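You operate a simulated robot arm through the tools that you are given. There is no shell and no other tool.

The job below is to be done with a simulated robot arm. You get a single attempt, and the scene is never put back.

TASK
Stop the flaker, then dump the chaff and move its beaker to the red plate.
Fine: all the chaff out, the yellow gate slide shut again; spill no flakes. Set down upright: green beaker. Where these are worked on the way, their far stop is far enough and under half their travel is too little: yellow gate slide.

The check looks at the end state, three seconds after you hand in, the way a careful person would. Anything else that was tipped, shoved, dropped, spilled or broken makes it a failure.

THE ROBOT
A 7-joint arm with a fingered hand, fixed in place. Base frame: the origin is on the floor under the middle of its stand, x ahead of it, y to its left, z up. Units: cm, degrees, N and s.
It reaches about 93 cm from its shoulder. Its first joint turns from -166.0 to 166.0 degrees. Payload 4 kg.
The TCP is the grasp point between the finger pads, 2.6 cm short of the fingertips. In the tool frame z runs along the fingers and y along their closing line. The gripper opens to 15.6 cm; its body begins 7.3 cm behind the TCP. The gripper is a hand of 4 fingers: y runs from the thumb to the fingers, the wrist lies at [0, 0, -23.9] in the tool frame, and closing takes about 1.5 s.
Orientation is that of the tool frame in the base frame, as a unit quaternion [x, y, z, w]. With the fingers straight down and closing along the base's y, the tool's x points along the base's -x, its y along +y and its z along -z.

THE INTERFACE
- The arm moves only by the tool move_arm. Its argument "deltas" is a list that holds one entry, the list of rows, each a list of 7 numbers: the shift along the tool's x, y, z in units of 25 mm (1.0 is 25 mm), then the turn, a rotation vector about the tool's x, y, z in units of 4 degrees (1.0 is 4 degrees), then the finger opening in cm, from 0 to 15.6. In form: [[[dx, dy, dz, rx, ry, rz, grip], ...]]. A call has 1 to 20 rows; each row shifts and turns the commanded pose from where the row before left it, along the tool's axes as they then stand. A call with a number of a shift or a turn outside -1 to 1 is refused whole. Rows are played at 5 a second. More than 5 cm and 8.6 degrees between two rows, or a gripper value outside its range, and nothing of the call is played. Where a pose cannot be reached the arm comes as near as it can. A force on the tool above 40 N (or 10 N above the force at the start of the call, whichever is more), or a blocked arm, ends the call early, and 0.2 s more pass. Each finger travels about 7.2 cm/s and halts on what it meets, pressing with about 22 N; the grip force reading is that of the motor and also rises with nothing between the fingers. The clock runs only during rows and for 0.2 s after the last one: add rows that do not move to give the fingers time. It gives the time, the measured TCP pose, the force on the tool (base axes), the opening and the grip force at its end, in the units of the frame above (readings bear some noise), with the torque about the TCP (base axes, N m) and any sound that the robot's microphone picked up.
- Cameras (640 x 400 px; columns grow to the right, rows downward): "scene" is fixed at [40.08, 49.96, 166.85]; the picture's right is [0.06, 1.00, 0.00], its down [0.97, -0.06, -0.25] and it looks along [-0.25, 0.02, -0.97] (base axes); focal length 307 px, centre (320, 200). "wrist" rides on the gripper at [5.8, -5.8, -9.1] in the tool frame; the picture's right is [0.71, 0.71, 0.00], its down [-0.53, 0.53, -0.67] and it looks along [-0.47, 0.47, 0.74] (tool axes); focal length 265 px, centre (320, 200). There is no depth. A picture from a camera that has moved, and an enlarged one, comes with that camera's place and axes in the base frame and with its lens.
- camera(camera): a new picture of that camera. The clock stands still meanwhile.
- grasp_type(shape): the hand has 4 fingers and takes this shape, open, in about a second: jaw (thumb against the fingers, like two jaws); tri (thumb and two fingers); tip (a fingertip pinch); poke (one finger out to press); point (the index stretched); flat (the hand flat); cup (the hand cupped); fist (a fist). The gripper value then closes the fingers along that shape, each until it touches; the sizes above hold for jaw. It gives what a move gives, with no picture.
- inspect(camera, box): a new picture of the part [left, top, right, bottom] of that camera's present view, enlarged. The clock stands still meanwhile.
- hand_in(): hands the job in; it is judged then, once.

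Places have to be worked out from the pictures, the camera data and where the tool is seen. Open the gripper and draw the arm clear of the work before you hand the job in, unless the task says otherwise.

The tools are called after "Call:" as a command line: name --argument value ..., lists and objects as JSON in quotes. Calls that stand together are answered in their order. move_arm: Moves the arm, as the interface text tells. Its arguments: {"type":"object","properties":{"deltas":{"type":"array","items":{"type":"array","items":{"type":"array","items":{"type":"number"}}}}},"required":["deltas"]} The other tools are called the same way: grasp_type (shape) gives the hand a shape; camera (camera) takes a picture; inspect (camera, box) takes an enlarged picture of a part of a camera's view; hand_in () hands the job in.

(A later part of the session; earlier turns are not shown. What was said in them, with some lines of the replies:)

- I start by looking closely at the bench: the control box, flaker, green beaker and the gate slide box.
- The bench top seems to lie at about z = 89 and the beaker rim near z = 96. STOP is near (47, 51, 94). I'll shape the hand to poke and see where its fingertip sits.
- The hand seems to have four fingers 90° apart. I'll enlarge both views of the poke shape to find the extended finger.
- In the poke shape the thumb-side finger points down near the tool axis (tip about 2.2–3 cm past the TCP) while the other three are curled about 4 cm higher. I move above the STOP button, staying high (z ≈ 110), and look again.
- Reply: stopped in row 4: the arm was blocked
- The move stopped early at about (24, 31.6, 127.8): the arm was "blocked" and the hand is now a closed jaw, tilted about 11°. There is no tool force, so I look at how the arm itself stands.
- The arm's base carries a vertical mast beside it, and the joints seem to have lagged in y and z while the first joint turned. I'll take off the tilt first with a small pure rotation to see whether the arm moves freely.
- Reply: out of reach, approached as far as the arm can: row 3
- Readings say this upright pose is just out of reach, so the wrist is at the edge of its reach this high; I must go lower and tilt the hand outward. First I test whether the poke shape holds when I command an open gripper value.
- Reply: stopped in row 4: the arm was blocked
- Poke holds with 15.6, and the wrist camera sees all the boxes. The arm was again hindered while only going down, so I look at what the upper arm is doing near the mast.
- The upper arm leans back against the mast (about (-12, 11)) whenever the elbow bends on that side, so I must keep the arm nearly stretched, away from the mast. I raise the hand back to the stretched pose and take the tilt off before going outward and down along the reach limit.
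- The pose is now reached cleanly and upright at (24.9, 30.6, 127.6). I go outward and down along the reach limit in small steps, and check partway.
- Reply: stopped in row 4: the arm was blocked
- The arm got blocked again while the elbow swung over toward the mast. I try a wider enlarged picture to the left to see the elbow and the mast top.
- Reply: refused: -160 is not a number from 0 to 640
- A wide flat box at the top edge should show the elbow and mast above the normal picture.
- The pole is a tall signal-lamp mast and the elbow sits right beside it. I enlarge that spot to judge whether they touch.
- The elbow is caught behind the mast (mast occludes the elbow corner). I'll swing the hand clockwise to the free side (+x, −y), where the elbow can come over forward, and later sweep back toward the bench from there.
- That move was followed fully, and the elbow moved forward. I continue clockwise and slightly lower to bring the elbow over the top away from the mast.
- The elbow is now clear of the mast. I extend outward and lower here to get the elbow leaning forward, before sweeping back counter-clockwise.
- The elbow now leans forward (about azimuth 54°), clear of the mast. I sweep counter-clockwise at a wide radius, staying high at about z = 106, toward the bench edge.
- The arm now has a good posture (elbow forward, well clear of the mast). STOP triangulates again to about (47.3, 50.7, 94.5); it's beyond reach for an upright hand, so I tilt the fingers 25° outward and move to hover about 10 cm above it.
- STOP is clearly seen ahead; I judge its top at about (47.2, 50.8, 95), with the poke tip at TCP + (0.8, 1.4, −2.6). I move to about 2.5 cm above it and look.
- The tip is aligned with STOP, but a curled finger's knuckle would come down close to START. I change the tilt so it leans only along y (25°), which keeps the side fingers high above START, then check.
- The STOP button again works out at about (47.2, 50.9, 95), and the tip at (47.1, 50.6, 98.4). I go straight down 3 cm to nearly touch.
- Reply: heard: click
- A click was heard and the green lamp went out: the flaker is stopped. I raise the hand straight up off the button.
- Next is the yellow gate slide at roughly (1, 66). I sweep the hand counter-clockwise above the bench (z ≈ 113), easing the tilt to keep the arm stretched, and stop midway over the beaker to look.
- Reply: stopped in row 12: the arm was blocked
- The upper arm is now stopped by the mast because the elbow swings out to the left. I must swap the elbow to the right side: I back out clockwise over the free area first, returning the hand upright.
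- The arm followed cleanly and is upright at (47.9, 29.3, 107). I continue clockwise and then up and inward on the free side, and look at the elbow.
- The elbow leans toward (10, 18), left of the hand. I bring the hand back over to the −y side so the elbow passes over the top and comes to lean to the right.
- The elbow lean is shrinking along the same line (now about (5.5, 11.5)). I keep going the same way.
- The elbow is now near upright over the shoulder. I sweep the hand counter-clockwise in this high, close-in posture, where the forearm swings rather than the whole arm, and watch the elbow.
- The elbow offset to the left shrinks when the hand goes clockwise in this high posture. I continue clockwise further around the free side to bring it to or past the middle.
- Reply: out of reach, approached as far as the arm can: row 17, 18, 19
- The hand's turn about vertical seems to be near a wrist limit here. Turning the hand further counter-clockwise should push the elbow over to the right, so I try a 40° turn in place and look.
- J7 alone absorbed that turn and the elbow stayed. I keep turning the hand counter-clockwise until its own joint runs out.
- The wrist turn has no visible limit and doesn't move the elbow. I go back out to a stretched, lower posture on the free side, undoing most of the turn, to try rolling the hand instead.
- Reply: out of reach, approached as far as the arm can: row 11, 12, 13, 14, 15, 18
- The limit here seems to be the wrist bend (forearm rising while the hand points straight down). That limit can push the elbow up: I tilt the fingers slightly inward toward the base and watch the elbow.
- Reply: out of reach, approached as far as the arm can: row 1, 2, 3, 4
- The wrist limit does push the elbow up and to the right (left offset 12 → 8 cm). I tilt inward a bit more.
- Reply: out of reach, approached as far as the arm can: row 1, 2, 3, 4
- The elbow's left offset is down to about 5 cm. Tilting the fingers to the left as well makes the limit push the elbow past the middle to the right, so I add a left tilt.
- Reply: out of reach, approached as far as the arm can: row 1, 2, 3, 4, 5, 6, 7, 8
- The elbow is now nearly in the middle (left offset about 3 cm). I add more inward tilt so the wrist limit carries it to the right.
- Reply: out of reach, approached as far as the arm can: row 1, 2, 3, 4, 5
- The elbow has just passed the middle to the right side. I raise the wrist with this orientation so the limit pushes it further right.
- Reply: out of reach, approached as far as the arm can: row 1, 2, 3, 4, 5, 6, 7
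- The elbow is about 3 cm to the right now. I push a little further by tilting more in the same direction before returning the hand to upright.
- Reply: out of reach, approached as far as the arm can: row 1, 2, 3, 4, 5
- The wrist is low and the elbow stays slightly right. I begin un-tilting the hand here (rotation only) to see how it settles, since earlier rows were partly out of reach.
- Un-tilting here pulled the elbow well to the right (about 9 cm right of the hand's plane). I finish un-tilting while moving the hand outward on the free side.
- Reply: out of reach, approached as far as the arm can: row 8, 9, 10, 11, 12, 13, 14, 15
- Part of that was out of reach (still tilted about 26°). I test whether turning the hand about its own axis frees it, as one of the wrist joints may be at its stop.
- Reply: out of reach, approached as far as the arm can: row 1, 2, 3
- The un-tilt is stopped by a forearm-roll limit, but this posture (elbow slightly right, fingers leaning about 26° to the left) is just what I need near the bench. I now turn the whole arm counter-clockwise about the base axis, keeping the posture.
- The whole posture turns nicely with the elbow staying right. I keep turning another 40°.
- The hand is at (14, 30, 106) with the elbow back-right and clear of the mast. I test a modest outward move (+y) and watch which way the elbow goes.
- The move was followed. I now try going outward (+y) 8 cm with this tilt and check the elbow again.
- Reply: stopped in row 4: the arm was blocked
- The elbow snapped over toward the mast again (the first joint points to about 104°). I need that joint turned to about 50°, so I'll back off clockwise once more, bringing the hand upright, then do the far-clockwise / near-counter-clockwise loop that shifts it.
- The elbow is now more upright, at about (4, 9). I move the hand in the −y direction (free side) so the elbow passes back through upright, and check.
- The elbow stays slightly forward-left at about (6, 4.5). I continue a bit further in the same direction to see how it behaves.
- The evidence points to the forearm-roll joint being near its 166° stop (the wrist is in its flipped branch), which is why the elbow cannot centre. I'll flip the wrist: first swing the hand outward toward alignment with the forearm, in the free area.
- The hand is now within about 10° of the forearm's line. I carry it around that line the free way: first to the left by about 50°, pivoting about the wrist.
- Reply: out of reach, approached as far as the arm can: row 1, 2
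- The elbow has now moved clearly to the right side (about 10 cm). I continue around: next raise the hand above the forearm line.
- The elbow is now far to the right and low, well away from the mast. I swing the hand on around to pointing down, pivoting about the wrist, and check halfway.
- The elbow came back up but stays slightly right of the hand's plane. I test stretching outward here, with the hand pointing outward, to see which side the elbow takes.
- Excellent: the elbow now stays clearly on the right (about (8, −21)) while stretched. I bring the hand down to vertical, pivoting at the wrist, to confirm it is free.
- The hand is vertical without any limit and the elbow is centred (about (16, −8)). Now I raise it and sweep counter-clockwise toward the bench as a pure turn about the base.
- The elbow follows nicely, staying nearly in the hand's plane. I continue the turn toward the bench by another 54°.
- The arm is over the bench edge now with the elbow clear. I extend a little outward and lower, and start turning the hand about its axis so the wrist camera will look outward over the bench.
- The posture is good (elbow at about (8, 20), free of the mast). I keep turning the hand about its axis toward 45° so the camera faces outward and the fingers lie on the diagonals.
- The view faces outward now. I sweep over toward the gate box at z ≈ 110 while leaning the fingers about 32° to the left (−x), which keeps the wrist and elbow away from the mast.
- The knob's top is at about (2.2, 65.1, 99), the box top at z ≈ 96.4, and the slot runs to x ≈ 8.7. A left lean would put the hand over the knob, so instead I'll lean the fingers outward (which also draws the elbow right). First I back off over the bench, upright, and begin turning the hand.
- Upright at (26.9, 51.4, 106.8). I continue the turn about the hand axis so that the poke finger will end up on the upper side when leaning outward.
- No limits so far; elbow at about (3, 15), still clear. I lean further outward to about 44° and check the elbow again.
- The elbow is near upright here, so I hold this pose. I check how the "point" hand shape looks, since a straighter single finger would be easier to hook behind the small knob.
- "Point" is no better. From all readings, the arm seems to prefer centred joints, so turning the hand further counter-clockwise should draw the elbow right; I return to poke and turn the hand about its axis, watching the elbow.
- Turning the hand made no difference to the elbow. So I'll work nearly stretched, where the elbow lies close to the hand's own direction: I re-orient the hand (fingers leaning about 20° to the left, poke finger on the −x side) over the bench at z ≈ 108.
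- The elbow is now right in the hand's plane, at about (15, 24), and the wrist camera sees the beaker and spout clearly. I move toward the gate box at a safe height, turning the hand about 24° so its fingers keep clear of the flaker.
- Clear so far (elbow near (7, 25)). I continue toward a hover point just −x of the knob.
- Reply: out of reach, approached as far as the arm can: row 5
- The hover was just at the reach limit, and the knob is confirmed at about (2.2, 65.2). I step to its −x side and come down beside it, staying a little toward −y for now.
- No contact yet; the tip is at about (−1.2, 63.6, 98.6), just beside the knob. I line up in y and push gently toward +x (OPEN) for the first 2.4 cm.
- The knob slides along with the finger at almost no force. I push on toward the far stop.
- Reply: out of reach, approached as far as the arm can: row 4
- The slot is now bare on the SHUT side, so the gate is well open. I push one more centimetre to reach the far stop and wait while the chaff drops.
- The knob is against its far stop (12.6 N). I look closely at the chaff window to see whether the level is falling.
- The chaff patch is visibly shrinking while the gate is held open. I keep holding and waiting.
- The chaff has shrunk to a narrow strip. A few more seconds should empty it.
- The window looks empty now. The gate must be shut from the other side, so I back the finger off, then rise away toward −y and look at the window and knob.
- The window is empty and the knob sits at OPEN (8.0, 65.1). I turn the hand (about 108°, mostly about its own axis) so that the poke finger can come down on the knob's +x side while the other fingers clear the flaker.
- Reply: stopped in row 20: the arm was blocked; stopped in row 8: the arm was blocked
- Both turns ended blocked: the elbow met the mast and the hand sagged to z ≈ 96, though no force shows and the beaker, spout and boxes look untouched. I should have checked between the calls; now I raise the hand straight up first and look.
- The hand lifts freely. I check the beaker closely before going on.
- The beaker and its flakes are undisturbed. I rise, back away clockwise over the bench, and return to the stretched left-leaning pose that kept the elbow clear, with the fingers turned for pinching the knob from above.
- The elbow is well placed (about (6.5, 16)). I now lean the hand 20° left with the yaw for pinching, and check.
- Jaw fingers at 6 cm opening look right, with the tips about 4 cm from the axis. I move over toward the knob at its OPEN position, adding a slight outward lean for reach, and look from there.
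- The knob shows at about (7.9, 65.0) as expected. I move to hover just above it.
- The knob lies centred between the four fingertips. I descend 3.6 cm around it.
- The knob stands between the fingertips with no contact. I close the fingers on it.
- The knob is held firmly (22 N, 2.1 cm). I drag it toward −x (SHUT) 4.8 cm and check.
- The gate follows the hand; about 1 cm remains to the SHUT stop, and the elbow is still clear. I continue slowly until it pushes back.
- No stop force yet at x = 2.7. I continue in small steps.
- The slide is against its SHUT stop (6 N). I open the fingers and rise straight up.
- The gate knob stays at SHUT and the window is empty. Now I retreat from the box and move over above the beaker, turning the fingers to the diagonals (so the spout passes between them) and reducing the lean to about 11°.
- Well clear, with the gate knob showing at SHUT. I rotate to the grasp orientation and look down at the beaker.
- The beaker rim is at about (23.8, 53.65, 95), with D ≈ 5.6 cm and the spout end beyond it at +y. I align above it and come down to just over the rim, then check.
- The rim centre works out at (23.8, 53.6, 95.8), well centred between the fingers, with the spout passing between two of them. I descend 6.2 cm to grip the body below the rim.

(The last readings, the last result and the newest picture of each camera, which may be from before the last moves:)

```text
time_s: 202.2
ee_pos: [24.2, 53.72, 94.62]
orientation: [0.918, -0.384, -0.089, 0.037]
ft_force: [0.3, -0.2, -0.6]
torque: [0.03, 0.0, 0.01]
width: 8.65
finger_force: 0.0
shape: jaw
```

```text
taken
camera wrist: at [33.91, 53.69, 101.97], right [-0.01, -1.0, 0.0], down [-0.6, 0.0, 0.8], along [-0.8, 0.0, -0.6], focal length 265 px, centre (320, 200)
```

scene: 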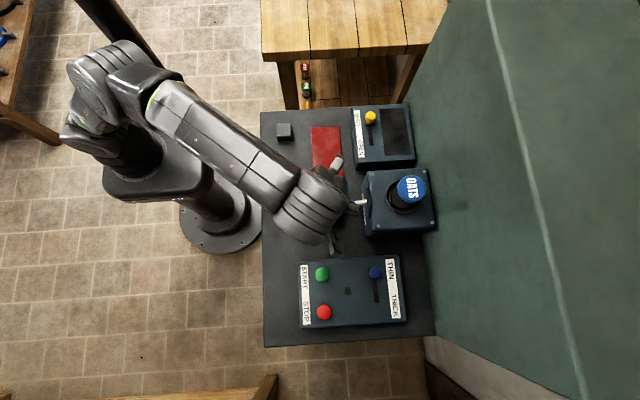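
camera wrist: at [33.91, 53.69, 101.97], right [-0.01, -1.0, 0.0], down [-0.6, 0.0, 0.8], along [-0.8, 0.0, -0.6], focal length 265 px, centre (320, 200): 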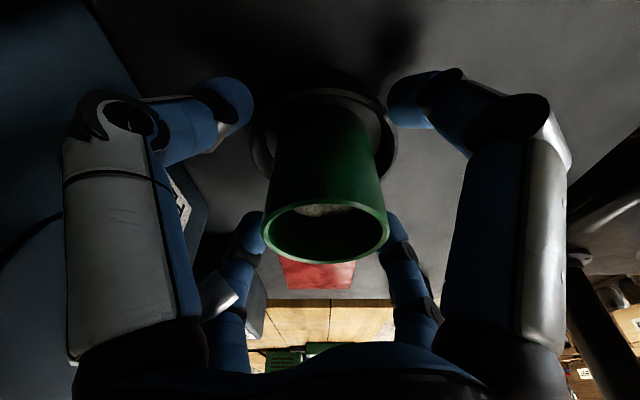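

The beaker stands between the four fingers, about 0.2 cm off centre. I correct that and close gently.

Call:
move_arm --deltas '[[[0.043, 0.042, 0, 0, 0, 0, 8], [0, 0, 0, 0, 0, 0, 7], [0, 0, 0, 0, 0, 0, 6.4], [0, 0, 0, 0, 0, 0, 6], [0, 0, 0, 0, 0, 0, 5.6], [0, 0, 0, 0, 0, 0, 5.2], [0, 0, 0, 0, 0, 0, 4.8], [0, 0, 0, 0, 0, 0, 4.6], [0, 0, 0, 0, 0, 0, 4.6]]]'

Call:
camera --camera "wrist"

```text
time_s: 204.2
ee_pos: [24.07, 53.52, 94.64]
orientation: [0.918, -0.384, -0.089, 0.036]
ft_force: [-0.4, 0.5, 4.1]
torque: [-0.01, -0.11, -0.04]
width: 5.04
finger_force: 22.3
shape: jaw
```

```text
taken
camera wrist: at [33.91, 53.52, 102.06], right [-0.01, -1.0, 0.0], down [-0.6, 0.0, 0.8], along [-0.8, 0.01, -0.6], focal length 265 px, centre (320, 200)
```

wrist: 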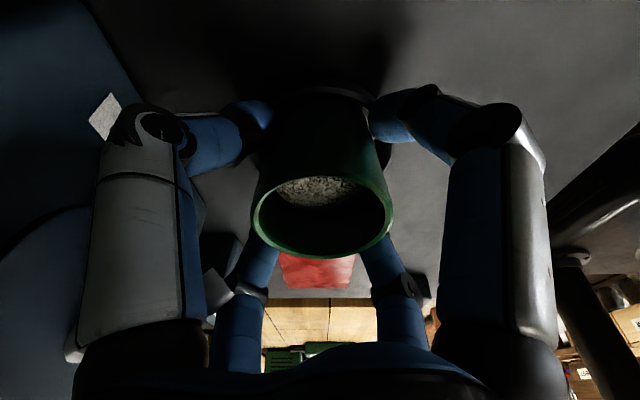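

The grip is firm (22 N), but the beaker has leaned about 11° to match the hand's axis, with the flakes still well below the rim. I lift it slowly 2.5 cm, keeping clear of the spout.

Call:
move_arm --deltas '[[[-0.022, 0.022, -0.16, 0, 0, 0, 4.6], [-0.033, 0.034, -0.245, 0, 0, 0, 4.6], [-0.033, 0.034, -0.245, 0, 0, 0, 4.6], [-0.044, 0.045, -0.325, 0, 0, 0, 4.6], [0, 0, 0, 0, 0, 0, 4.6]]]'

Call:
camera --camera "wrist"

Call:
inspect --camera "scene" --box '[270, 150, 430, 250]'

```text
time_s: 205.4
ee_pos: [24.01, 53.31, 97.11]
orientation: [0.918, -0.384, -0.09, 0.036]
ft_force: [0.4, -0.9, -1.1]
torque: [0.0, -0.02, 0.03]
width: 4.81
finger_force: 21.4
shape: jaw
```

```text
taken
camera wrist: at [33.88, 53.34, 104.6], right [-0.01, -1.0, 0.0], down [-0.6, 0.0, 0.8], along [-0.8, 0.01, -0.6], focal length 265 px, centre (320, 200)
```

wrist: 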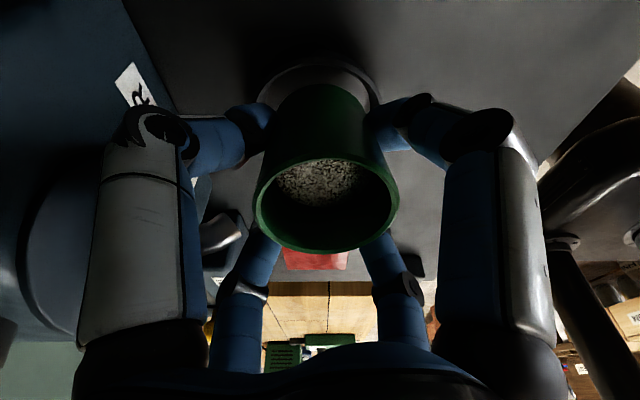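

```text
4.00 times, centred on (350, 200) of scene
camera zoom: at [40.08, 49.96, 166.85], right [0.06, 1.0, 0.0], down [0.97, -0.06, -0.25], along [-0.25, 0.02, -0.97], focal length 1228 px, centre (200, 200)
```

zoom: 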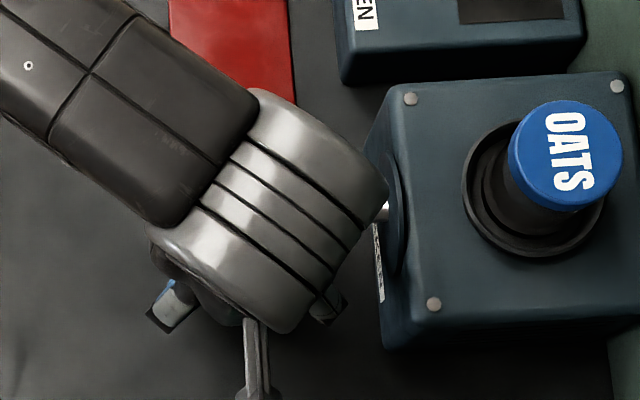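

The beaker is lifted and held; flakes are inside. I zoom in to judge its tilt.

Call:
inspect --camera "wrist" --box '[220, 60, 430, 270]'

```text
1.90 times, centred on (325, 165) of wrist
camera zoom: at [33.88, 53.34, 104.6], right [-0.01, -1.0, 0.0], down [-0.6, 0.0, 0.8], along [-0.8, 0.01, -0.6], focal length 506 px, centre (310, 267)
```

zoom: 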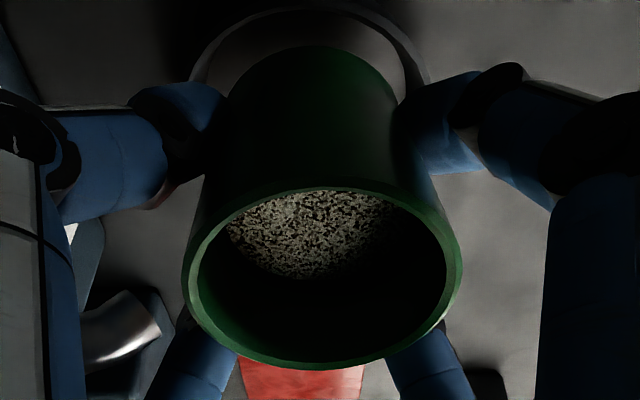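

The beaker leans roughly 7–9° toward +x, with the flakes far below the rim. I slide it away from the spout (−y 4 cm), raise it 4 cm, and check.

Call:
move_arm --deltas '[[[0.14, 0.14, 0, 0, 0, 0, 4.6], [0.285, 0.28, 0, 0, 0, 0, 4.6], [0.285, 0.28, 0, 0, 0, 0, 4.6], [0.285, 0.28, 0, 0, 0, 0, 4.6], [0.14, 0.14, 0, 0, 0, 0, 4.6], [-0.027, 0.027, -0.196, 0, 0, 0, 4.6], [-0.053, 0.054, -0.392, 0, 0, 0, 4.6], [-0.053, 0.054, -0.392, 0, 0, 0, 4.6], [-0.053, 0.054, -0.392, 0, 0, 0, 4.6], [-0.027, 0.027, -0.196, 0, 0, 0, 4.6], [0, 0, 0, 0, 0, 0, 4.6]]]'

Call:
camera --camera "wrist"

Call:
camera --camera "scene"

```text
time_s: 207.8
ee_pos: [24.24, 49.41, 101.36]
orientation: [0.918, -0.384, -0.089, 0.037]
ft_force: [-0.1, -0.4, -0.7]
torque: [-0.01, 0.02, -0.02]
width: 4.8
finger_force: 22.2
shape: jaw
```

```text
taken
camera wrist: at [33.91, 49.38, 108.65], right [-0.01, -1.0, 0.0], down [-0.6, 0.0, 0.8], along [-0.8, 0.0, -0.6], focal length 265 px, centre (320, 200)
```

wrist: 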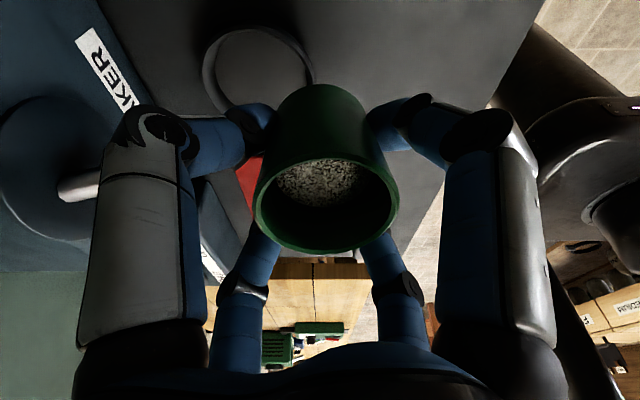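

```text
taken
```

scene: 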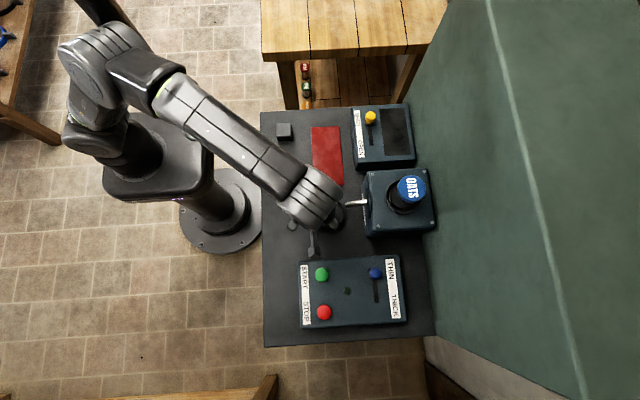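

The beaker clears the spout and its saucer stays behind. I turn the hand by about 7° so the beaker becomes upright, and check.

Call:
move_arm --deltas '[[[0, 0, 0, 0.312, 0.307, 0, 4.6], [0, 0, 0, 0.312, 0.307, 0, 4.6], [0, 0, 0, 0.312, 0.307, 0, 4.6], [0, 0, 0, 0.312, 0.307, 0, 4.6], [0, 0, 0, 0, 0, 0, 4.6]]]'

Call:
inspect --camera "wrist" --box '[220, 60, 430, 270]'

Call:
camera --camera "scene"

```text
time_s: 209.0
ee_pos: [24.02, 49.46, 101.26]
orientation: [0.922, -0.386, -0.033, 0.012]
ft_force: [0.9, 0.0, -0.9]
torque: [-0.03, 0.02, -0.03]
width: 4.82
finger_force: 22.2
shape: jaw
```

```text
1.90 times, centred on (325, 165) of wrist
camera zoom: at [32.92, 49.41, 109.79], right [-0.01, -1.0, 0.0], down [-0.7, 0.0, 0.72], along [-0.72, 0.01, -0.7], focal length 506 px, centre (310, 267)
```

zoom: 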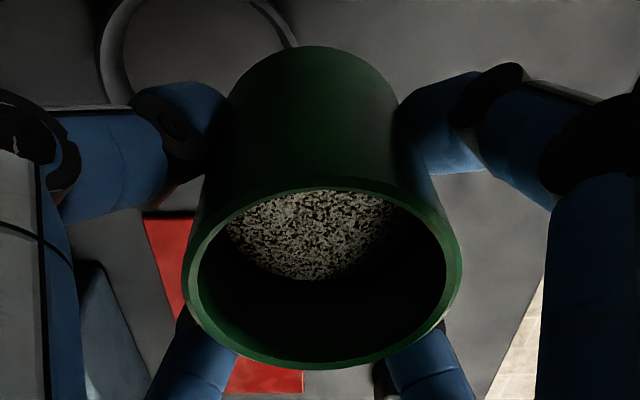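

```text
taken
```

scene: 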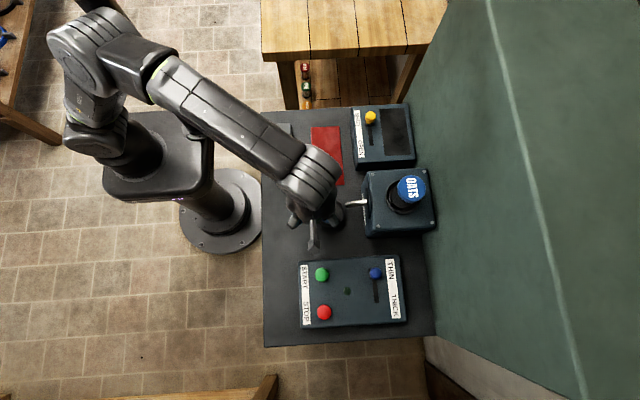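

The beaker now stands upright in the hand (within a degree or two); its axis is about 1.4 cm to +x of the TCP and its bottom about 5.8 cm below it. I carry it toward the red plate in short moves, watching for the mast.

Call:
move_arm --deltas '[[[-0.256, 0.123, 0.019, 0, 0, 0, 4.6], [-0.512, 0.246, 0.038, 0, 0, 0, 4.6], [-0.512, 0.246, 0.038, 0, 0, 0, 4.6], [-0.512, 0.246, 0.038, 0, 0, 0, 4.6], [-0.256, 0.123, 0.019, 0, 0, 0, 4.6], [0, 0, 0, 0, 0, 0, 4.6]]]'

Call:
camera --camera "scene"

Call:
camera --camera "wrist"

```text
time_s: 210.4
ee_pos: [18.74, 51.38, 101.06]
orientation: [0.922, -0.385, -0.033, 0.013]
ft_force: [0.6, -0.3, -0.5]
torque: [0.01, -0.02, -0.01]
width: 4.79
finger_force: 22.2
shape: jaw
```

```text
taken
```

scene: 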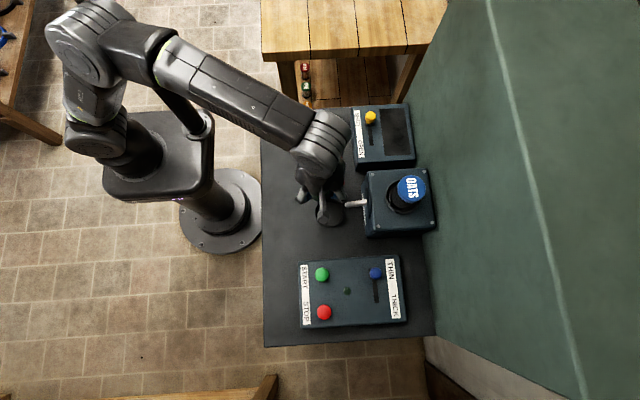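

```text
taken
camera wrist: at [27.58, 51.42, 109.73], right [-0.01, -1.0, 0.0], down [-0.7, 0.0, 0.72], along [-0.72, 0.01, -0.7], focal length 265 px, centre (320, 200)
```

wrist: 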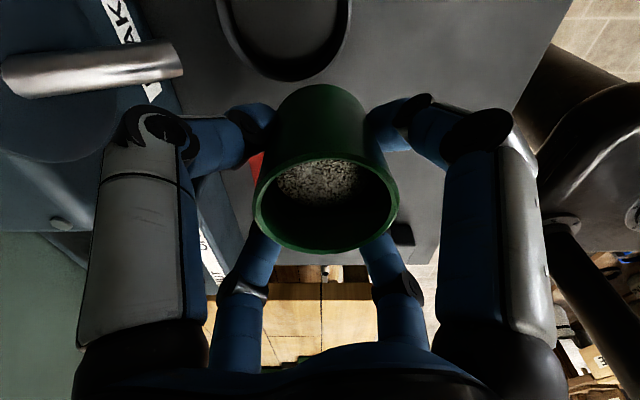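

No trouble so far; elbow near (4, 17.5). I continue another 4 cm.

Call:
move_arm --deltas '[[[-0.256, 0.123, 0.019, 0, 0, 0, 4.6], [-0.512, 0.246, 0.038, 0, 0, 0, 4.6], [-0.512, 0.246, 0.038, 0, 0, 0, 4.6], [-0.256, 0.123, 0.019, 0, 0, 0, 4.6], [0, 0, 0, 0, 0, 0, 4.6]]]'

Call:
camera --camera "scene"

```text
time_s: 211.6
ee_pos: [16.61, 52.28, 100.98]
orientation: [0.915, -0.403, -0.031, 0.015]
ft_force: [0.0, 0.3, -1.3]
torque: [-0.01, -0.02, 0.02]
width: 4.8
finger_force: 22.2
shape: jaw
```

```text
taken
```

scene: 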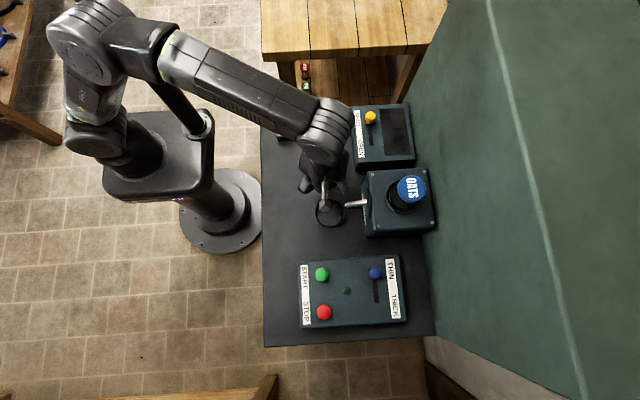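

The hand lagged 2 cm: the elbow is resting on the mast again, so a near-upright hand cannot reach the plate. The flakes are over 2 cm below the rim, so I can lean hand and beaker a further 12° to the left; I back off first and do that, then check.

Call:
move_arm --deltas '[[[0.471, -0.236, -0.036, 0, 0, 0, 4.6], [0.471, -0.236, -0.036, 0, 0, 0, 4.6], [0.471, -0.236, -0.036, 0, 0, 0, 4.6], [0.471, -0.236, -0.036, 0, 0, 0, 4.6], [0, 0, 0, -0.268, -0.264, 0, 4.6], [0, 0, 0, -0.268, -0.264, 0, 4.6], [0, 0, 0, -0.268, -0.264, 0, 4.6], [0, 0, 0, -0.268, -0.264, 0, 4.6], [0, 0, 0, -0.268, -0.264, 0, 4.6], [0, 0, 0, -0.268, -0.264, 0, 4.6], [0, 0, 0, -0.268, -0.264, 0, 4.6], [0, 0, 0, -0.268, -0.264, 0, 4.6], [0, 0, 0, 0, 0, 0, 4.6]]]'

Call:
camera --camera "scene"

Call:
camera --camera "wrist"

```text
time_s: 214.4
ee_pos: [19.76, 51.03, 101.35]
orientation: [0.914, -0.382, -0.13, 0.054]
ft_force: [0.3, -0.8, -1.5]
torque: [-0.03, -0.01, -0.02]
width: 4.81
finger_force: 22.6
shape: jaw
```

```text
taken
```

scene: 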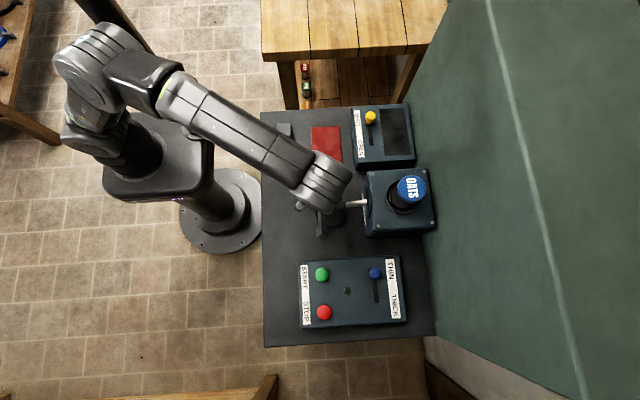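

```text
taken
camera wrist: at [30.11, 51.05, 107.71], right [-0.01, -1.0, 0.0], down [-0.53, 0.0, 0.85], along [-0.85, 0.01, -0.53], focal length 265 px, centre (320, 200)
```

wrist: 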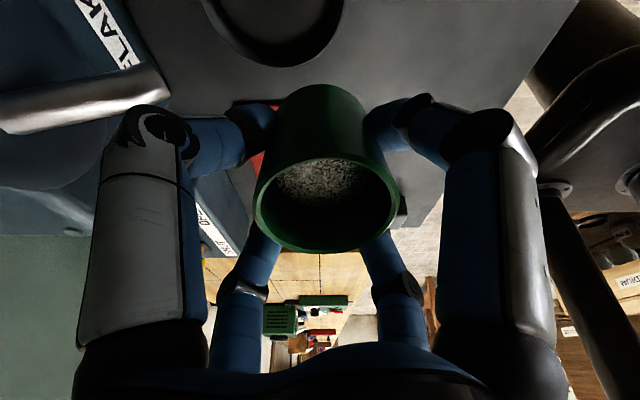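

Beaker still firmly held. I continue to the plate in short steps, lowering as I go (a lower wrist keeps the elbow further from the mast).

Call:
move_arm --deltas '[[[-0.185, 0.069, 0.148, 0, 0, 0, 4.6], [-0.37, 0.137, 0.296, 0, 0, 0, 4.6], [-0.37, 0.137, 0.296, 0, 0, 0, 4.6], [-0.37, 0.137, 0.296, 0, 0, 0, 4.6], [-0.185, 0.069, 0.148, 0, 0, 0, 4.6], [0, 0, 0, 0, 0, 0, 4.6]]]'

Call:
camera --camera "scene"

```text
time_s: 215.8
ee_pos: [15.31, 52.71, 99.32]
orientation: [0.913, -0.382, -0.129, 0.053]
ft_force: [0.0, 0.8, -1.1]
torque: [0.0, 0.0, 0.01]
width: 4.8
finger_force: 22.4
shape: jaw
```

```text
taken
```

scene: 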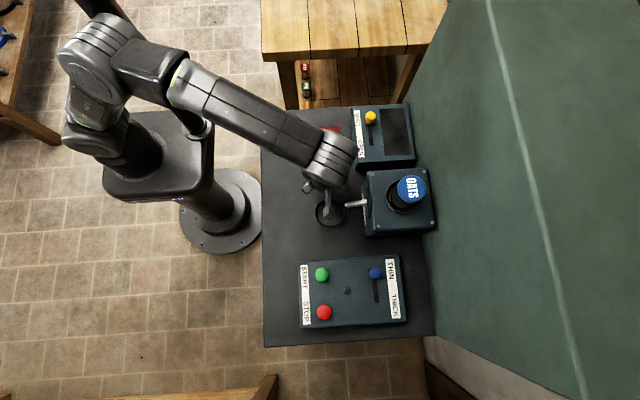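

Followed exactly. I take the next step over the plate.

Call:
move_arm --deltas '[[[-0.196, 0.056, 0.156, 0, 0, 0, 4.6], [-0.392, 0.112, 0.311, 0, 0, 0, 4.6], [-0.392, 0.112, 0.311, 0, 0, 0, 4.6], [-0.196, 0.056, 0.156, 0, 0, 0, 4.6], [0, 0, 0, 0, 0, 0, 4.6]]]'

Call:
camera --camera "scene"

Call:
camera --camera "wrist"

```text
time_s: 217.0
ee_pos: [12.16, 54.3, 97.78]
orientation: [0.914, -0.381, -0.13, 0.053]
ft_force: [0.9, -0.9, -1.2]
torque: [-0.01, 0.01, 0.01]
width: 4.76
finger_force: 21.8
shape: jaw
```

```text
taken
```

scene: 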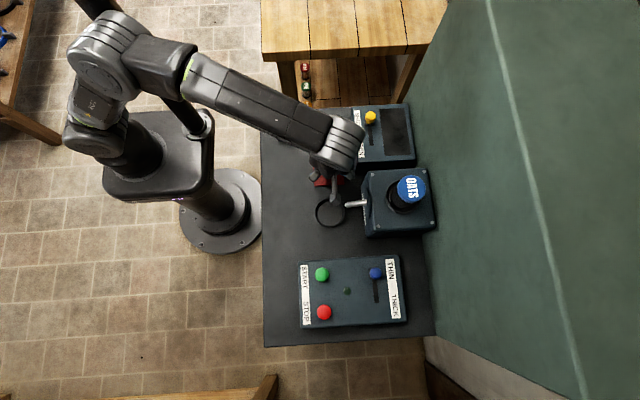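

```text
taken
camera wrist: at [22.66, 54.3, 104.35], right [-0.01, -1.0, 0.0], down [-0.53, 0.0, 0.85], along [-0.85, 0.01, -0.53], focal length 265 px, centre (320, 200)
```

wrist: 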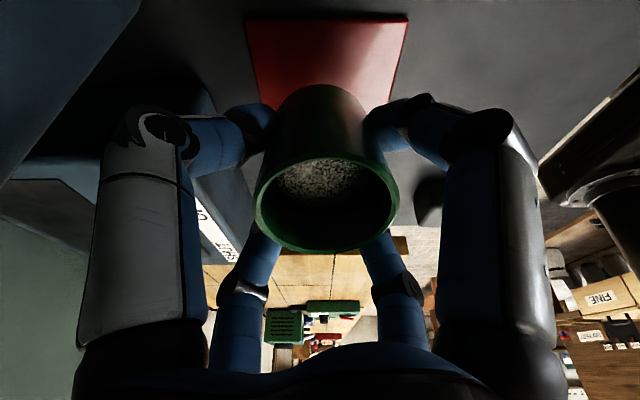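

The beaker is over the plate, which spans about x −1…16 and y 50…58, and the arm tracks well. I take 5° of the lean back about the beaker's base and check tracking.

Call:
move_arm --deltas '[[[-0.047, 0.047, 0.019, 0.297, 0.294, 0, 4.6], [-0.047, 0.047, 0.019, 0.297, 0.294, 0, 4.6], [-0.047, 0.047, 0.019, 0.297, 0.294, 0, 4.6], [0, 0, 0, 0, 0, 0, 4.6]]]'

Call:
camera --camera "wrist"

Call:
camera --camera "scene"

```text
time_s: 218.0
ee_pos: [11.8, 54.31, 97.78]
orientation: [0.918, -0.384, -0.089, 0.037]
ft_force: [-0.4, 0.0, -0.4]
torque: [-0.01, 0.02, 0.04]
width: 4.78
finger_force: 22.7
shape: jaw
```

```text
taken
camera wrist: at [21.57, 54.25, 105.16], right [-0.01, -1.0, 0.0], down [-0.6, 0.0, 0.8], along [-0.8, 0.01, -0.6], focal length 265 px, centre (320, 200)
```

wrist: 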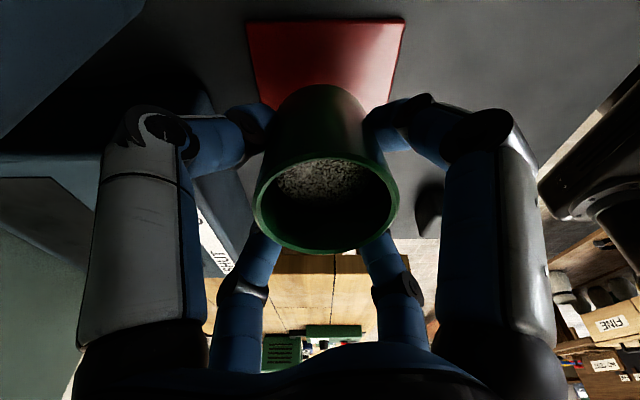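

```text
taken
```

scene: 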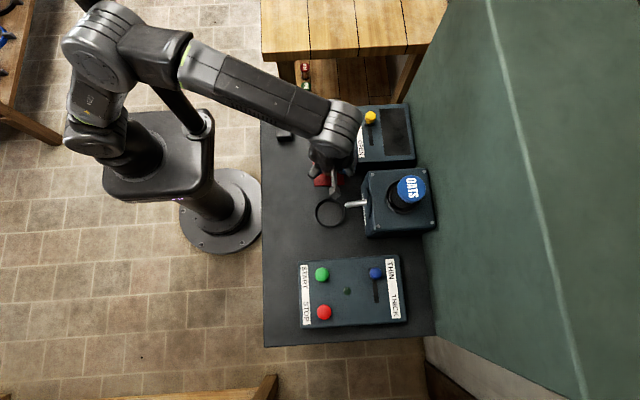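

Tracking is exact. I lower 1.6 cm so the beaker's edge is just above the plate, then take off more lean.

Call:
move_arm --deltas '[[[0.043, -0.043, 0.314, 0, 0, 0, 4.6], [0.043, -0.043, 0.314, 0, 0, 0, 4.6], [0, 0, 0, 0, 0, 0, 4.6]]]'

Call:
move_arm --deltas '[[[-0.047, 0.047, 0.019, 0.297, 0.294, 0, 4.6], [-0.047, 0.047, 0.019, 0.297, 0.294, 0, 4.6], [0, 0, 0, 0, 0, 0, 4.6]]]'

Call:
camera --camera "wrist"

```text
time_s: 218.8
ee_pos: [11.8, 54.25, 96.05]
orientation: [0.918, -0.384, -0.089, 0.037]
ft_force: [-1.0, 0.5, -2.0]
torque: [0.02, 0.04, 0.01]
width: 4.77
finger_force: 21.8
shape: jaw
```

```text
time_s: 219.6
ee_pos: [11.37, 54.37, 96.07]
orientation: [0.921, -0.384, -0.062, 0.026]
ft_force: [0.6, 0.0, -1.7]
torque: [0.01, 0.04, 0.01]
width: 4.78
finger_force: 22.2
shape: jaw
```

```text
taken
camera wrist: at [20.77, 54.28, 104.08], right [-0.01, -1.0, 0.0], down [-0.65, 0.0, 0.76], along [-0.76, 0.0, -0.65], focal length 265 px, centre (320, 200)
```

wrist: 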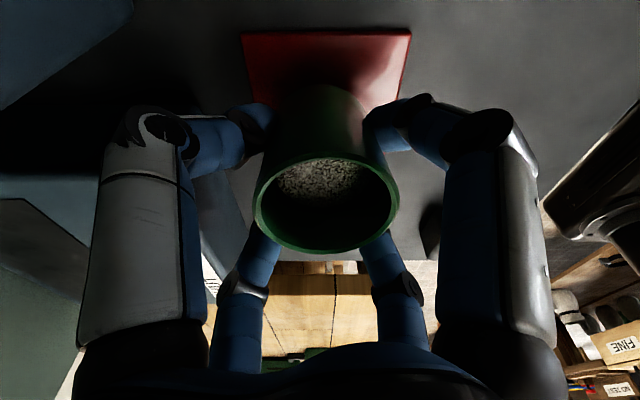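

Still tracking. One more small correction brings the beaker fully upright just above the plate.

Call:
move_arm --deltas '[[[-0.04, 0.04, 0.01, 0.29, 0.287, 0, 4.6], [-0.04, 0.04, 0.01, 0.29, 0.287, 0, 4.6], [0, 0, 0, 0, 0, 0, 4.6]]]'

Call:
inspect --camera "wrist" --box '[220, 20, 430, 270]'

Call:
camera --camera "scene"

```text
time_s: 220.4
ee_pos: [12.78, 53.91, 95.69]
orientation: [0.916, -0.4, -0.035, 0.018]
ft_force: [0.1, 0.3, -0.6]
torque: [-0.02, 0.0, 0.01]
width: 4.8
finger_force: 21.8
shape: jaw
```

```text
1.60 times, centred on (325, 145) of wrist
camera zoom: at [21.69, 53.68, 104.26], right [-0.04, -1.0, 0.01], down [-0.69, 0.03, 0.72], along [-0.72, 0.02, -0.69], focal length 425 px, centre (312, 288)
```

zoom: 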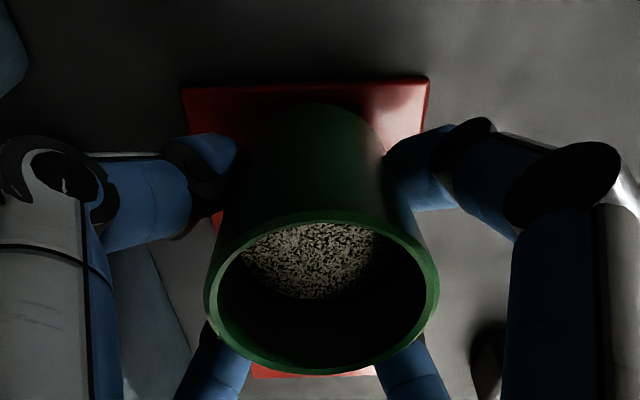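

```text
taken
```

scene: 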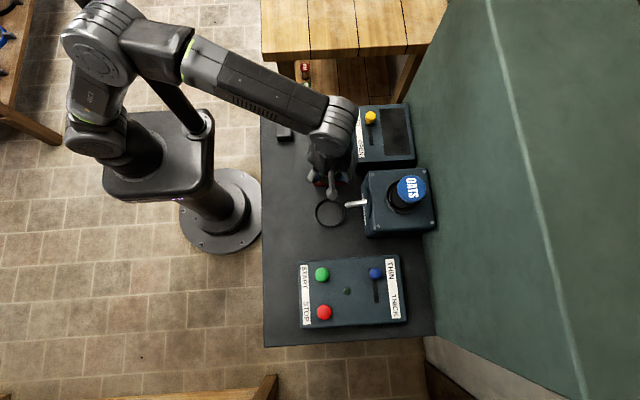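

That last step put the elbow against the mast (the hand is 1.7 cm off), which would leave the beaker over the plate's edge. I go back to the slightly leaning pose (beaker about 4° off upright) and shift 0.5 cm further onto the plate.

Call:
move_arm --deltas '[[[0.04, -0.04, -0.01, -0.29, -0.287, 0, 4.6], [0.04, -0.04, -0.01, -0.29, -0.287, 0, 4.6], [0, 0, 0, 0, 0, 0, 4.6], [-0.138, 0.14, 0.027, -0.1, -0.1, 0, 4.6], [0, 0, 0, 0, 0, 0, 4.6], [0, 0, 0, 0, 0, 0, 4.6]]]'

Call:
inspect --camera "wrist" --box '[220, 20, 430, 270]'

```text
time_s: 221.8
ee_pos: [10.83, 54.18, 96.24]
orientation: [0.92, -0.385, -0.068, 0.028]
ft_force: [-0.6, 0.3, -0.1]
torque: [-0.01, 0.0, 0.0]
width: 4.78
finger_force: 22.5
shape: jaw
```

```text
1.60 times, centred on (325, 145) of wrist
camera zoom: at [20.29, 54.22, 104.02], right [-0.01, -1.0, 0.0], down [-0.64, 0.0, 0.77], along [-0.77, 0.01, -0.64], focal length 425 px, centre (312, 288)
```

zoom: 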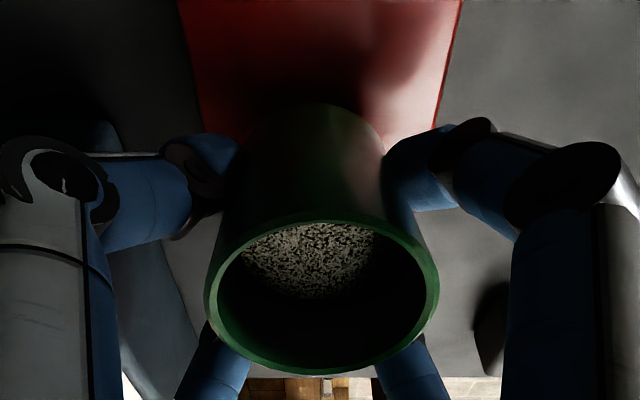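

The beaker is well inside the plate now. I lower it in small steps until it touches.

Call:
move_arm --deltas '[[[0.02, -0.02, 0.118, 0, 0, 0, 4.6], [0.02, -0.02, 0.118, 0, 0, 0, 4.6], [0.02, -0.02, 0.118, 0, 0, 0, 4.6], [0, 0, 0, 0, 0, 0, 4.6]]]'

```text
time_s: 222.8
ee_pos: [10.9, 54.22, 95.17]
orientation: [0.92, -0.385, -0.067, 0.027]
ft_force: [-0.1, -0.6, -1.1]
torque: [0.02, 0.05, 0.02]
width: 4.8
finger_force: 22.2
shape: jaw
```

No contact yet at 95.2. I continue down slowly.

Call:
move_arm --deltas '[[[0.02, -0.02, 0.118, 0, 0, 0, 4.6], [0.02, -0.02, 0.118, 0, 0, 0, 4.6], [0, 0, 0, 0, 0, 0, 4.6]]]'

Call:
inspect --camera "wrist" --box '[220, 20, 430, 270]'

```text
time_s: 223.6
ee_pos: [11.01, 54.28, 94.68]
orientation: [0.92, -0.385, -0.068, 0.027]
ft_force: [-0.7, 0.9, 2.8]
torque: [-0.02, -0.13, 0.0]
width: 4.8
finger_force: 22.0
shape: jaw
```

```text
1.60 times, centred on (325, 145) of wrist
camera zoom: at [20.46, 54.21, 102.61], right [-0.01, -1.0, 0.0], down [-0.64, 0.0, 0.77], along [-0.77, 0.01, -0.64], focal length 425 px, centre (312, 288)
```

zoom: 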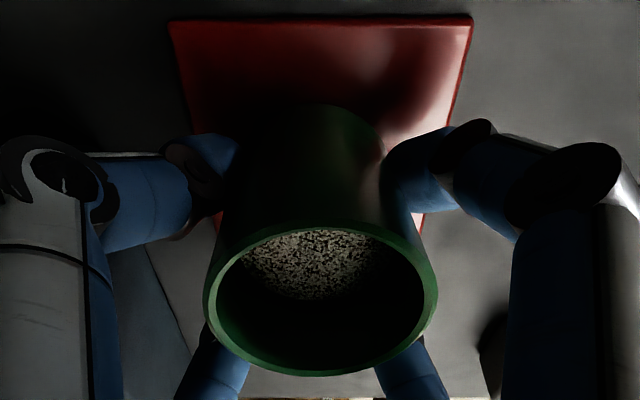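

Contact (2.8 N): the beaker's edge is on the plate, at least 2 cm inside its border. I open the fingers slowly so it settles flat within the finger cage.

Call:
move_arm --deltas '[[[0, 0, 0, 0, 0, 0, 4.9], [0, 0, 0, 0, 0, 0, 5], [0, 0, 0, 0, 0, 0, 5.1], [0, 0, 0, 0, 0, 0, 5.2], [0, 0, 0, 0, 0, 0, 5.3], [0, 0, 0, 0, 0, 0, 5.4], [0, 0, 0, 0, 0, 0, 5.5], [0, 0, 0, 0, 0, 0, 5.6], [0, 0, 0, 0, 0, 0, 5.8], [0, 0, 0, 0, 0, 0, 6], [0, 0, 0, 0, 0, 0, 6], [0, 0, 0, 0, 0, 0, 6]]]'

Call:
camera --camera "wrist"

```text
time_s: 226.2
ee_pos: [11.11, 54.16, 94.58]
orientation: [0.92, -0.385, -0.067, 0.028]
ft_force: [-0.5, 0.0, 0.3]
torque: [-0.04, 0.0, -0.01]
width: 6.04
finger_force: 0.2
shape: jaw
```

```text
taken
camera wrist: at [20.47, 54.21, 102.58], right [-0.01, -1.0, 0.0], down [-0.64, 0.0, 0.77], along [-0.77, 0.01, -0.64], focal length 265 px, centre (320, 200)
```

wrist: 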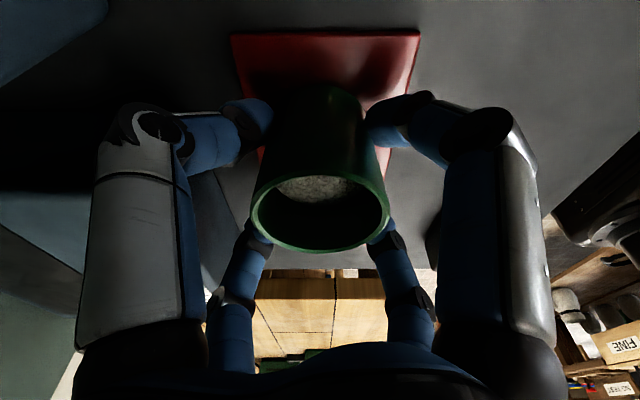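

The beaker has settled on the plate. I open further, then check it stands free.

Call:
move_arm --deltas '[[[0, 0, 0, 0, 0, 0, 6.6], [0, 0, 0, 0, 0, 0, 7.2], [0, 0, 0, 0, 0, 0, 7.8], [0, 0, 0, 0, 0, 0, 8.4], [0, 0, 0, 0, 0, 0, 8.8], [0, 0, 0, 0, 0, 0, 8.8], [0, 0, 0, 0, 0, 0, 8.8]]]'

Call:
inspect --camera "wrist" --box '[200, 20, 450, 280]'

```text
time_s: 227.8
ee_pos: [10.92, 54.32, 94.67]
orientation: [0.92, -0.385, -0.066, 0.028]
ft_force: [0.3, -0.6, -0.7]
torque: [-0.01, 0.03, -0.01]
width: 8.76
finger_force: 0.1
shape: jaw
```

```text
1.54 times, centred on (325, 150) of wrist
camera zoom: at [20.47, 54.21, 102.58], right [-0.01, -1.0, 0.0], down [-0.64, 0.0, 0.77], along [-0.77, 0.01, -0.64], focal length 408 px, centre (312, 277)
```

zoom: 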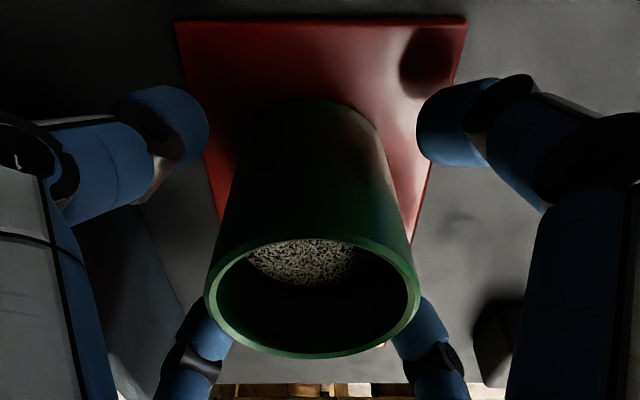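

The beaker stands free and upright at about (11.9, 54.2), with gaps on all sides. I rise slowly while leaning the hand a little left again (to stay off the mast), and check.

Call:
move_arm --deltas '[[[-0.007, 0.007, -0.322, -0.356, -0.351, 0, 8.8], [-0.007, 0.007, -0.322, -0.356, -0.351, 0, 8.8], [-0.007, 0.007, -0.322, -0.356, -0.351, 0, 8.8], [-0.007, 0.007, -0.322, -0.356, -0.351, 0, 8.8], [0, 0, 0, 0, 0, 0, 8.8]]]'

Call:
camera --camera "wrist"

```text
time_s: 229.0
ee_pos: [11.72, 54.27, 97.68]
orientation: [0.914, -0.381, -0.131, 0.055]
ft_force: [-0.1, -0.6, 0.4]
torque: [0.0, -0.02, -0.01]
width: 8.74
finger_force: 0.1
shape: jaw
```

```text
taken
camera wrist: at [22.08, 54.25, 104.32], right [-0.01, -1.0, 0.0], down [-0.53, 0.0, 0.85], along [-0.85, 0.01, -0.53], focal length 265 px, centre (320, 200)
```

wrist: 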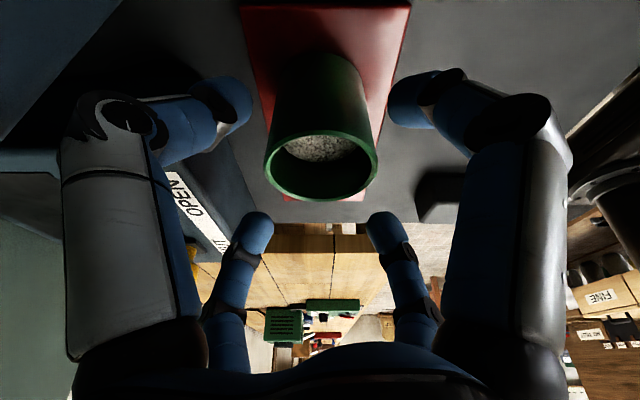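

The hand is rising clear and the beaker stays upright on the plate. I rise further.

Call:
move_arm --deltas '[[[-0.079, 0.08, -0.384, 0, 0, 0, 8.8], [-0.103, 0.104, -0.5, 0, 0, 0, 8.8], [-0.103, 0.104, -0.5, 0, 0, 0, 8.8], [-0.103, 0.104, -0.5, 0, 0, 0, 8.8], [-0.079, 0.08, -0.384, 0, 0, 0, 8.8], [0, 0, 0, 0, 0, 0, 8.8]]]'

Call:
camera --camera "wrist"

Call:
camera --camera "scene"

```text
time_s: 230.4
ee_pos: [11.57, 54.24, 103.69]
orientation: [0.913, -0.383, -0.131, 0.054]
ft_force: [0.4, -0.3, 0.3]
torque: [0.0, -0.03, -0.01]
width: 8.74
finger_force: 0.0
shape: jaw
```

```text
taken
camera wrist: at [22.01, 54.2, 110.34], right [-0.01, -1.0, 0.0], down [-0.53, 0.0, 0.85], along [-0.85, 0.01, -0.53], focal length 265 px, centre (320, 200)
```

wrist: 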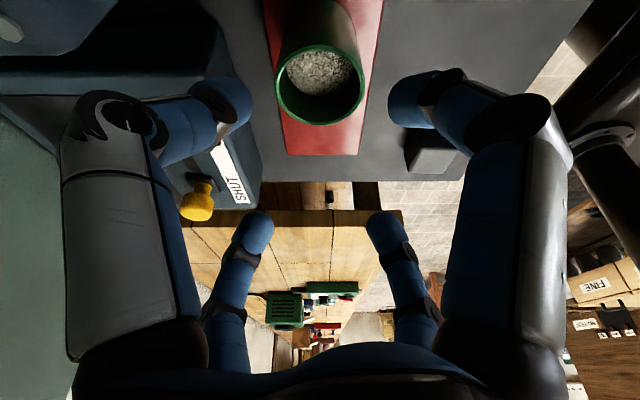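

```text
taken
```

scene: 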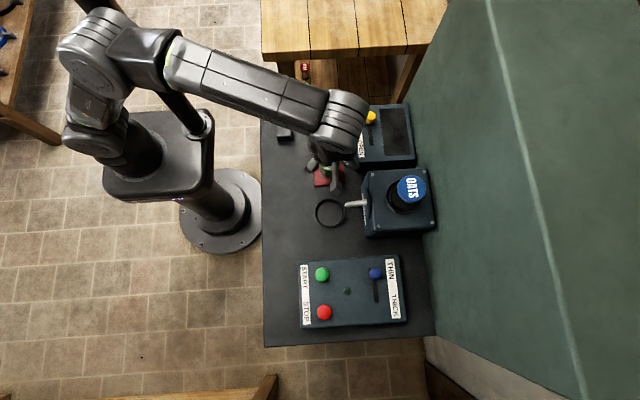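

Beaker upright on the plate with its flakes, gate knob at SHUT. I draw the arm clear, up and clockwise away from the bench items.

Call:
move_arm --deltas '[[[-0.119, 0.12, -0.576, 0, 0, 0, 8.8], [-0.119, 0.12, -0.576, 0, 0, 0, 8.8], [0.791, -0.29, -0.388, 0, 0, 0, 8.8], [0.791, -0.29, -0.388, 0, 0, 0, 8.8], [0.791, -0.29, -0.388, 0, 0, 0, 8.8], [0.791, -0.29, -0.388, 0, 0, 0, 8.8], [0.791, -0.29, -0.388, 0, 0, 0, 8.8], [0.791, -0.29, -0.388, 0, 0, 0, 8.8], [0.913, -0.07, -0.2, 0, 0, 0, 8.8], [0.913, -0.07, -0.2, 0, 0, 0, 8.8], [0.913, -0.07, -0.2, 0, 0, 0, 8.8], [0.913, -0.07, -0.2, 0, 0, 0, 8.8], [0.913, -0.07, -0.2, 0, 0, 0, 8.8], [0.913, -0.07, -0.2, 0, 0, 0, 8.8], [0, 0, 0, 0, 0, 0, 8.8]]]'

Call:
camera --camera "scene"

Call:
camera --camera "wrist"

```text
time_s: 233.6
ee_pos: [34.84, 39.75, 109.21]
orientation: [0.914, -0.381, -0.131, 0.053]
ft_force: [-0.3, 0.4, 0.1]
torque: [-0.02, -0.01, -0.02]
width: 8.75
finger_force: 0.0
shape: jaw
```

```text
taken
```

scene: 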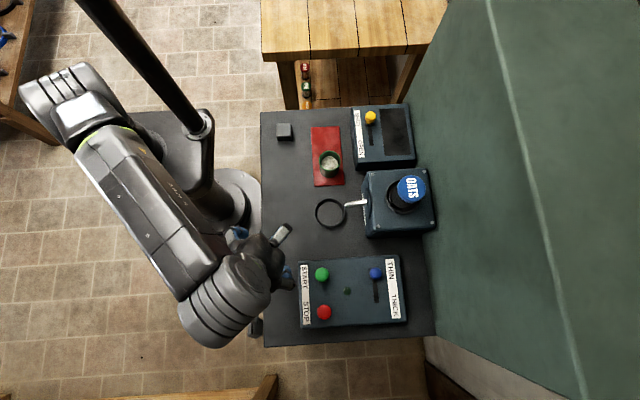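

```text
taken
camera wrist: at [45.27, 39.71, 115.67], right [-0.01, -1.0, 0.0], down [-0.53, 0.0, 0.85], along [-0.85, 0.0, -0.53], focal length 265 px, centre (320, 200)
```

wrist: 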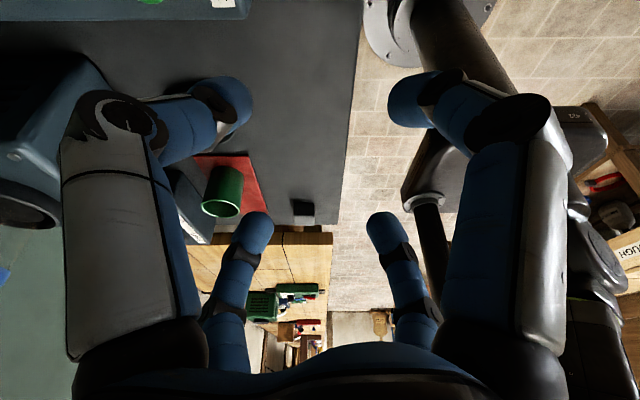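

The arm is drawing clear. I check the details: beaker on plate, gate shut, window empty, lamp off, no spilled flakes.

Call:
inspect --camera "scene" --box '[260, 95, 440, 207]'

Call:
inspect --camera "scene" --box '[280, 180, 440, 340]'

```text
3.56 times, centred on (350, 151) of scene
camera zoom: at [40.08, 49.96, 166.85], right [0.06, 1.0, 0.0], down [0.97, -0.06, -0.25], along [-0.25, 0.02, -0.97], focal length 1091 px, centre (213, 374)
```

zoom: 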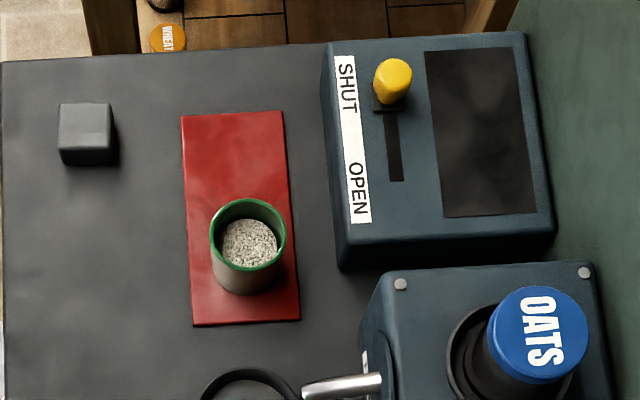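

```text
2.50 times, centred on (360, 260) of scene
camera zoom: at [40.08, 49.96, 166.85], right [0.06, 1.0, 0.0], down [0.97, -0.06, -0.25], along [-0.25, 0.02, -0.97], focal length 767 px, centre (220, 50)
```

zoom: 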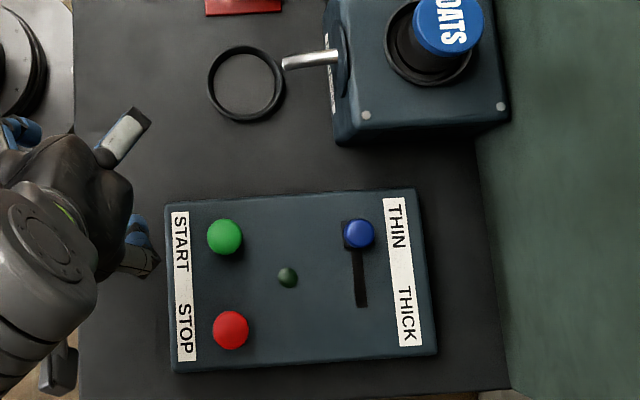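

Everything checks: beaker upright with flakes on the red plate, slide at SHUT, window empty, lamp off, nothing spilled. I move the hand fully clear of the bench and open it.

Call:
move_arm --deltas '[[[0.6, 0.15, -0.1, 0, 0, 0, 10], [0.893, 0.235, -0.134, 0, 0, 0, 12], [0.893, 0.235, -0.134, 0, 0, 0, 14], [0.893, 0.235, -0.134, 0, 0, 0, 15.6], [0.893, 0.235, -0.134, 0, 0, 0, 15.6], [0.6, 0.15, -0.1, 0, 0, 0, 15.6], [0, 0, 0, 0, 0, 0, 15.6], [0, 0, 0, 0, 0, 0, 15.6]]]'

Call:
camera --camera "scene"

```text
time_s: 235.4
ee_pos: [41.35, 29.28, 109.23]
orientation: [0.914, -0.381, -0.13, 0.055]
ft_force: [0.1, -0.1, -1.1]
torque: [0.02, -0.02, 0.05]
width: 15.59
finger_force: 0.1
shape: jaw
```

```text
taken
```

scene: 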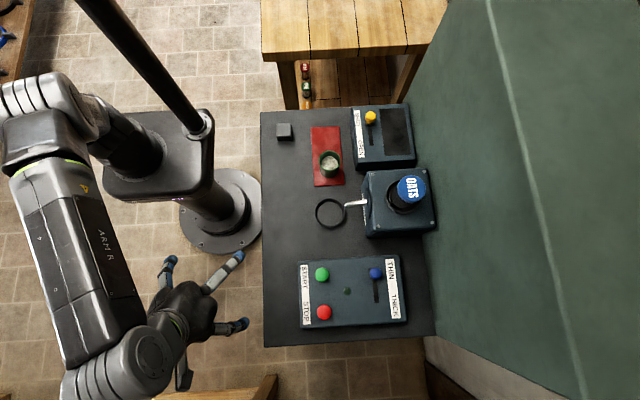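

The arm is clear of the bench with the hand open, and all parts of the job are done: flaker stopped, chaff dumped and gate shut, beaker upright on the red plate. I hand it in.

Call:
hand_in

```text
The job is handed in.
```

The job is done and handed in. I don't have the judge's result.

- **Flaker:** stopped first with the STOP button. It clicked and the green lamp went out.
- **Chaff:** I pushed the yellow gate slide to its far stop and held it there until the window was empty. Then I pulled the slide back to its SHUT stop.
- **Beaker:** the green beaker stands upright on the red plate with its flakes in it. The close-up pictures show no spilled flakes.
- **Elsewhere on the bench:** nothing else looks moved, and the beaker's ring was left in its place under the spout.

The arm's elbow pressed against the lamp mast beside its base several times, which often stopped or deflected the arm. Once the hand sagged low beside the beaker as a result, but it touched nothing that I could see or feel. I also leaned the beaker a few degrees while carrying it to the plate. The flakes stayed well below the rim.

The arm is now clear of the bench with the gripper open.
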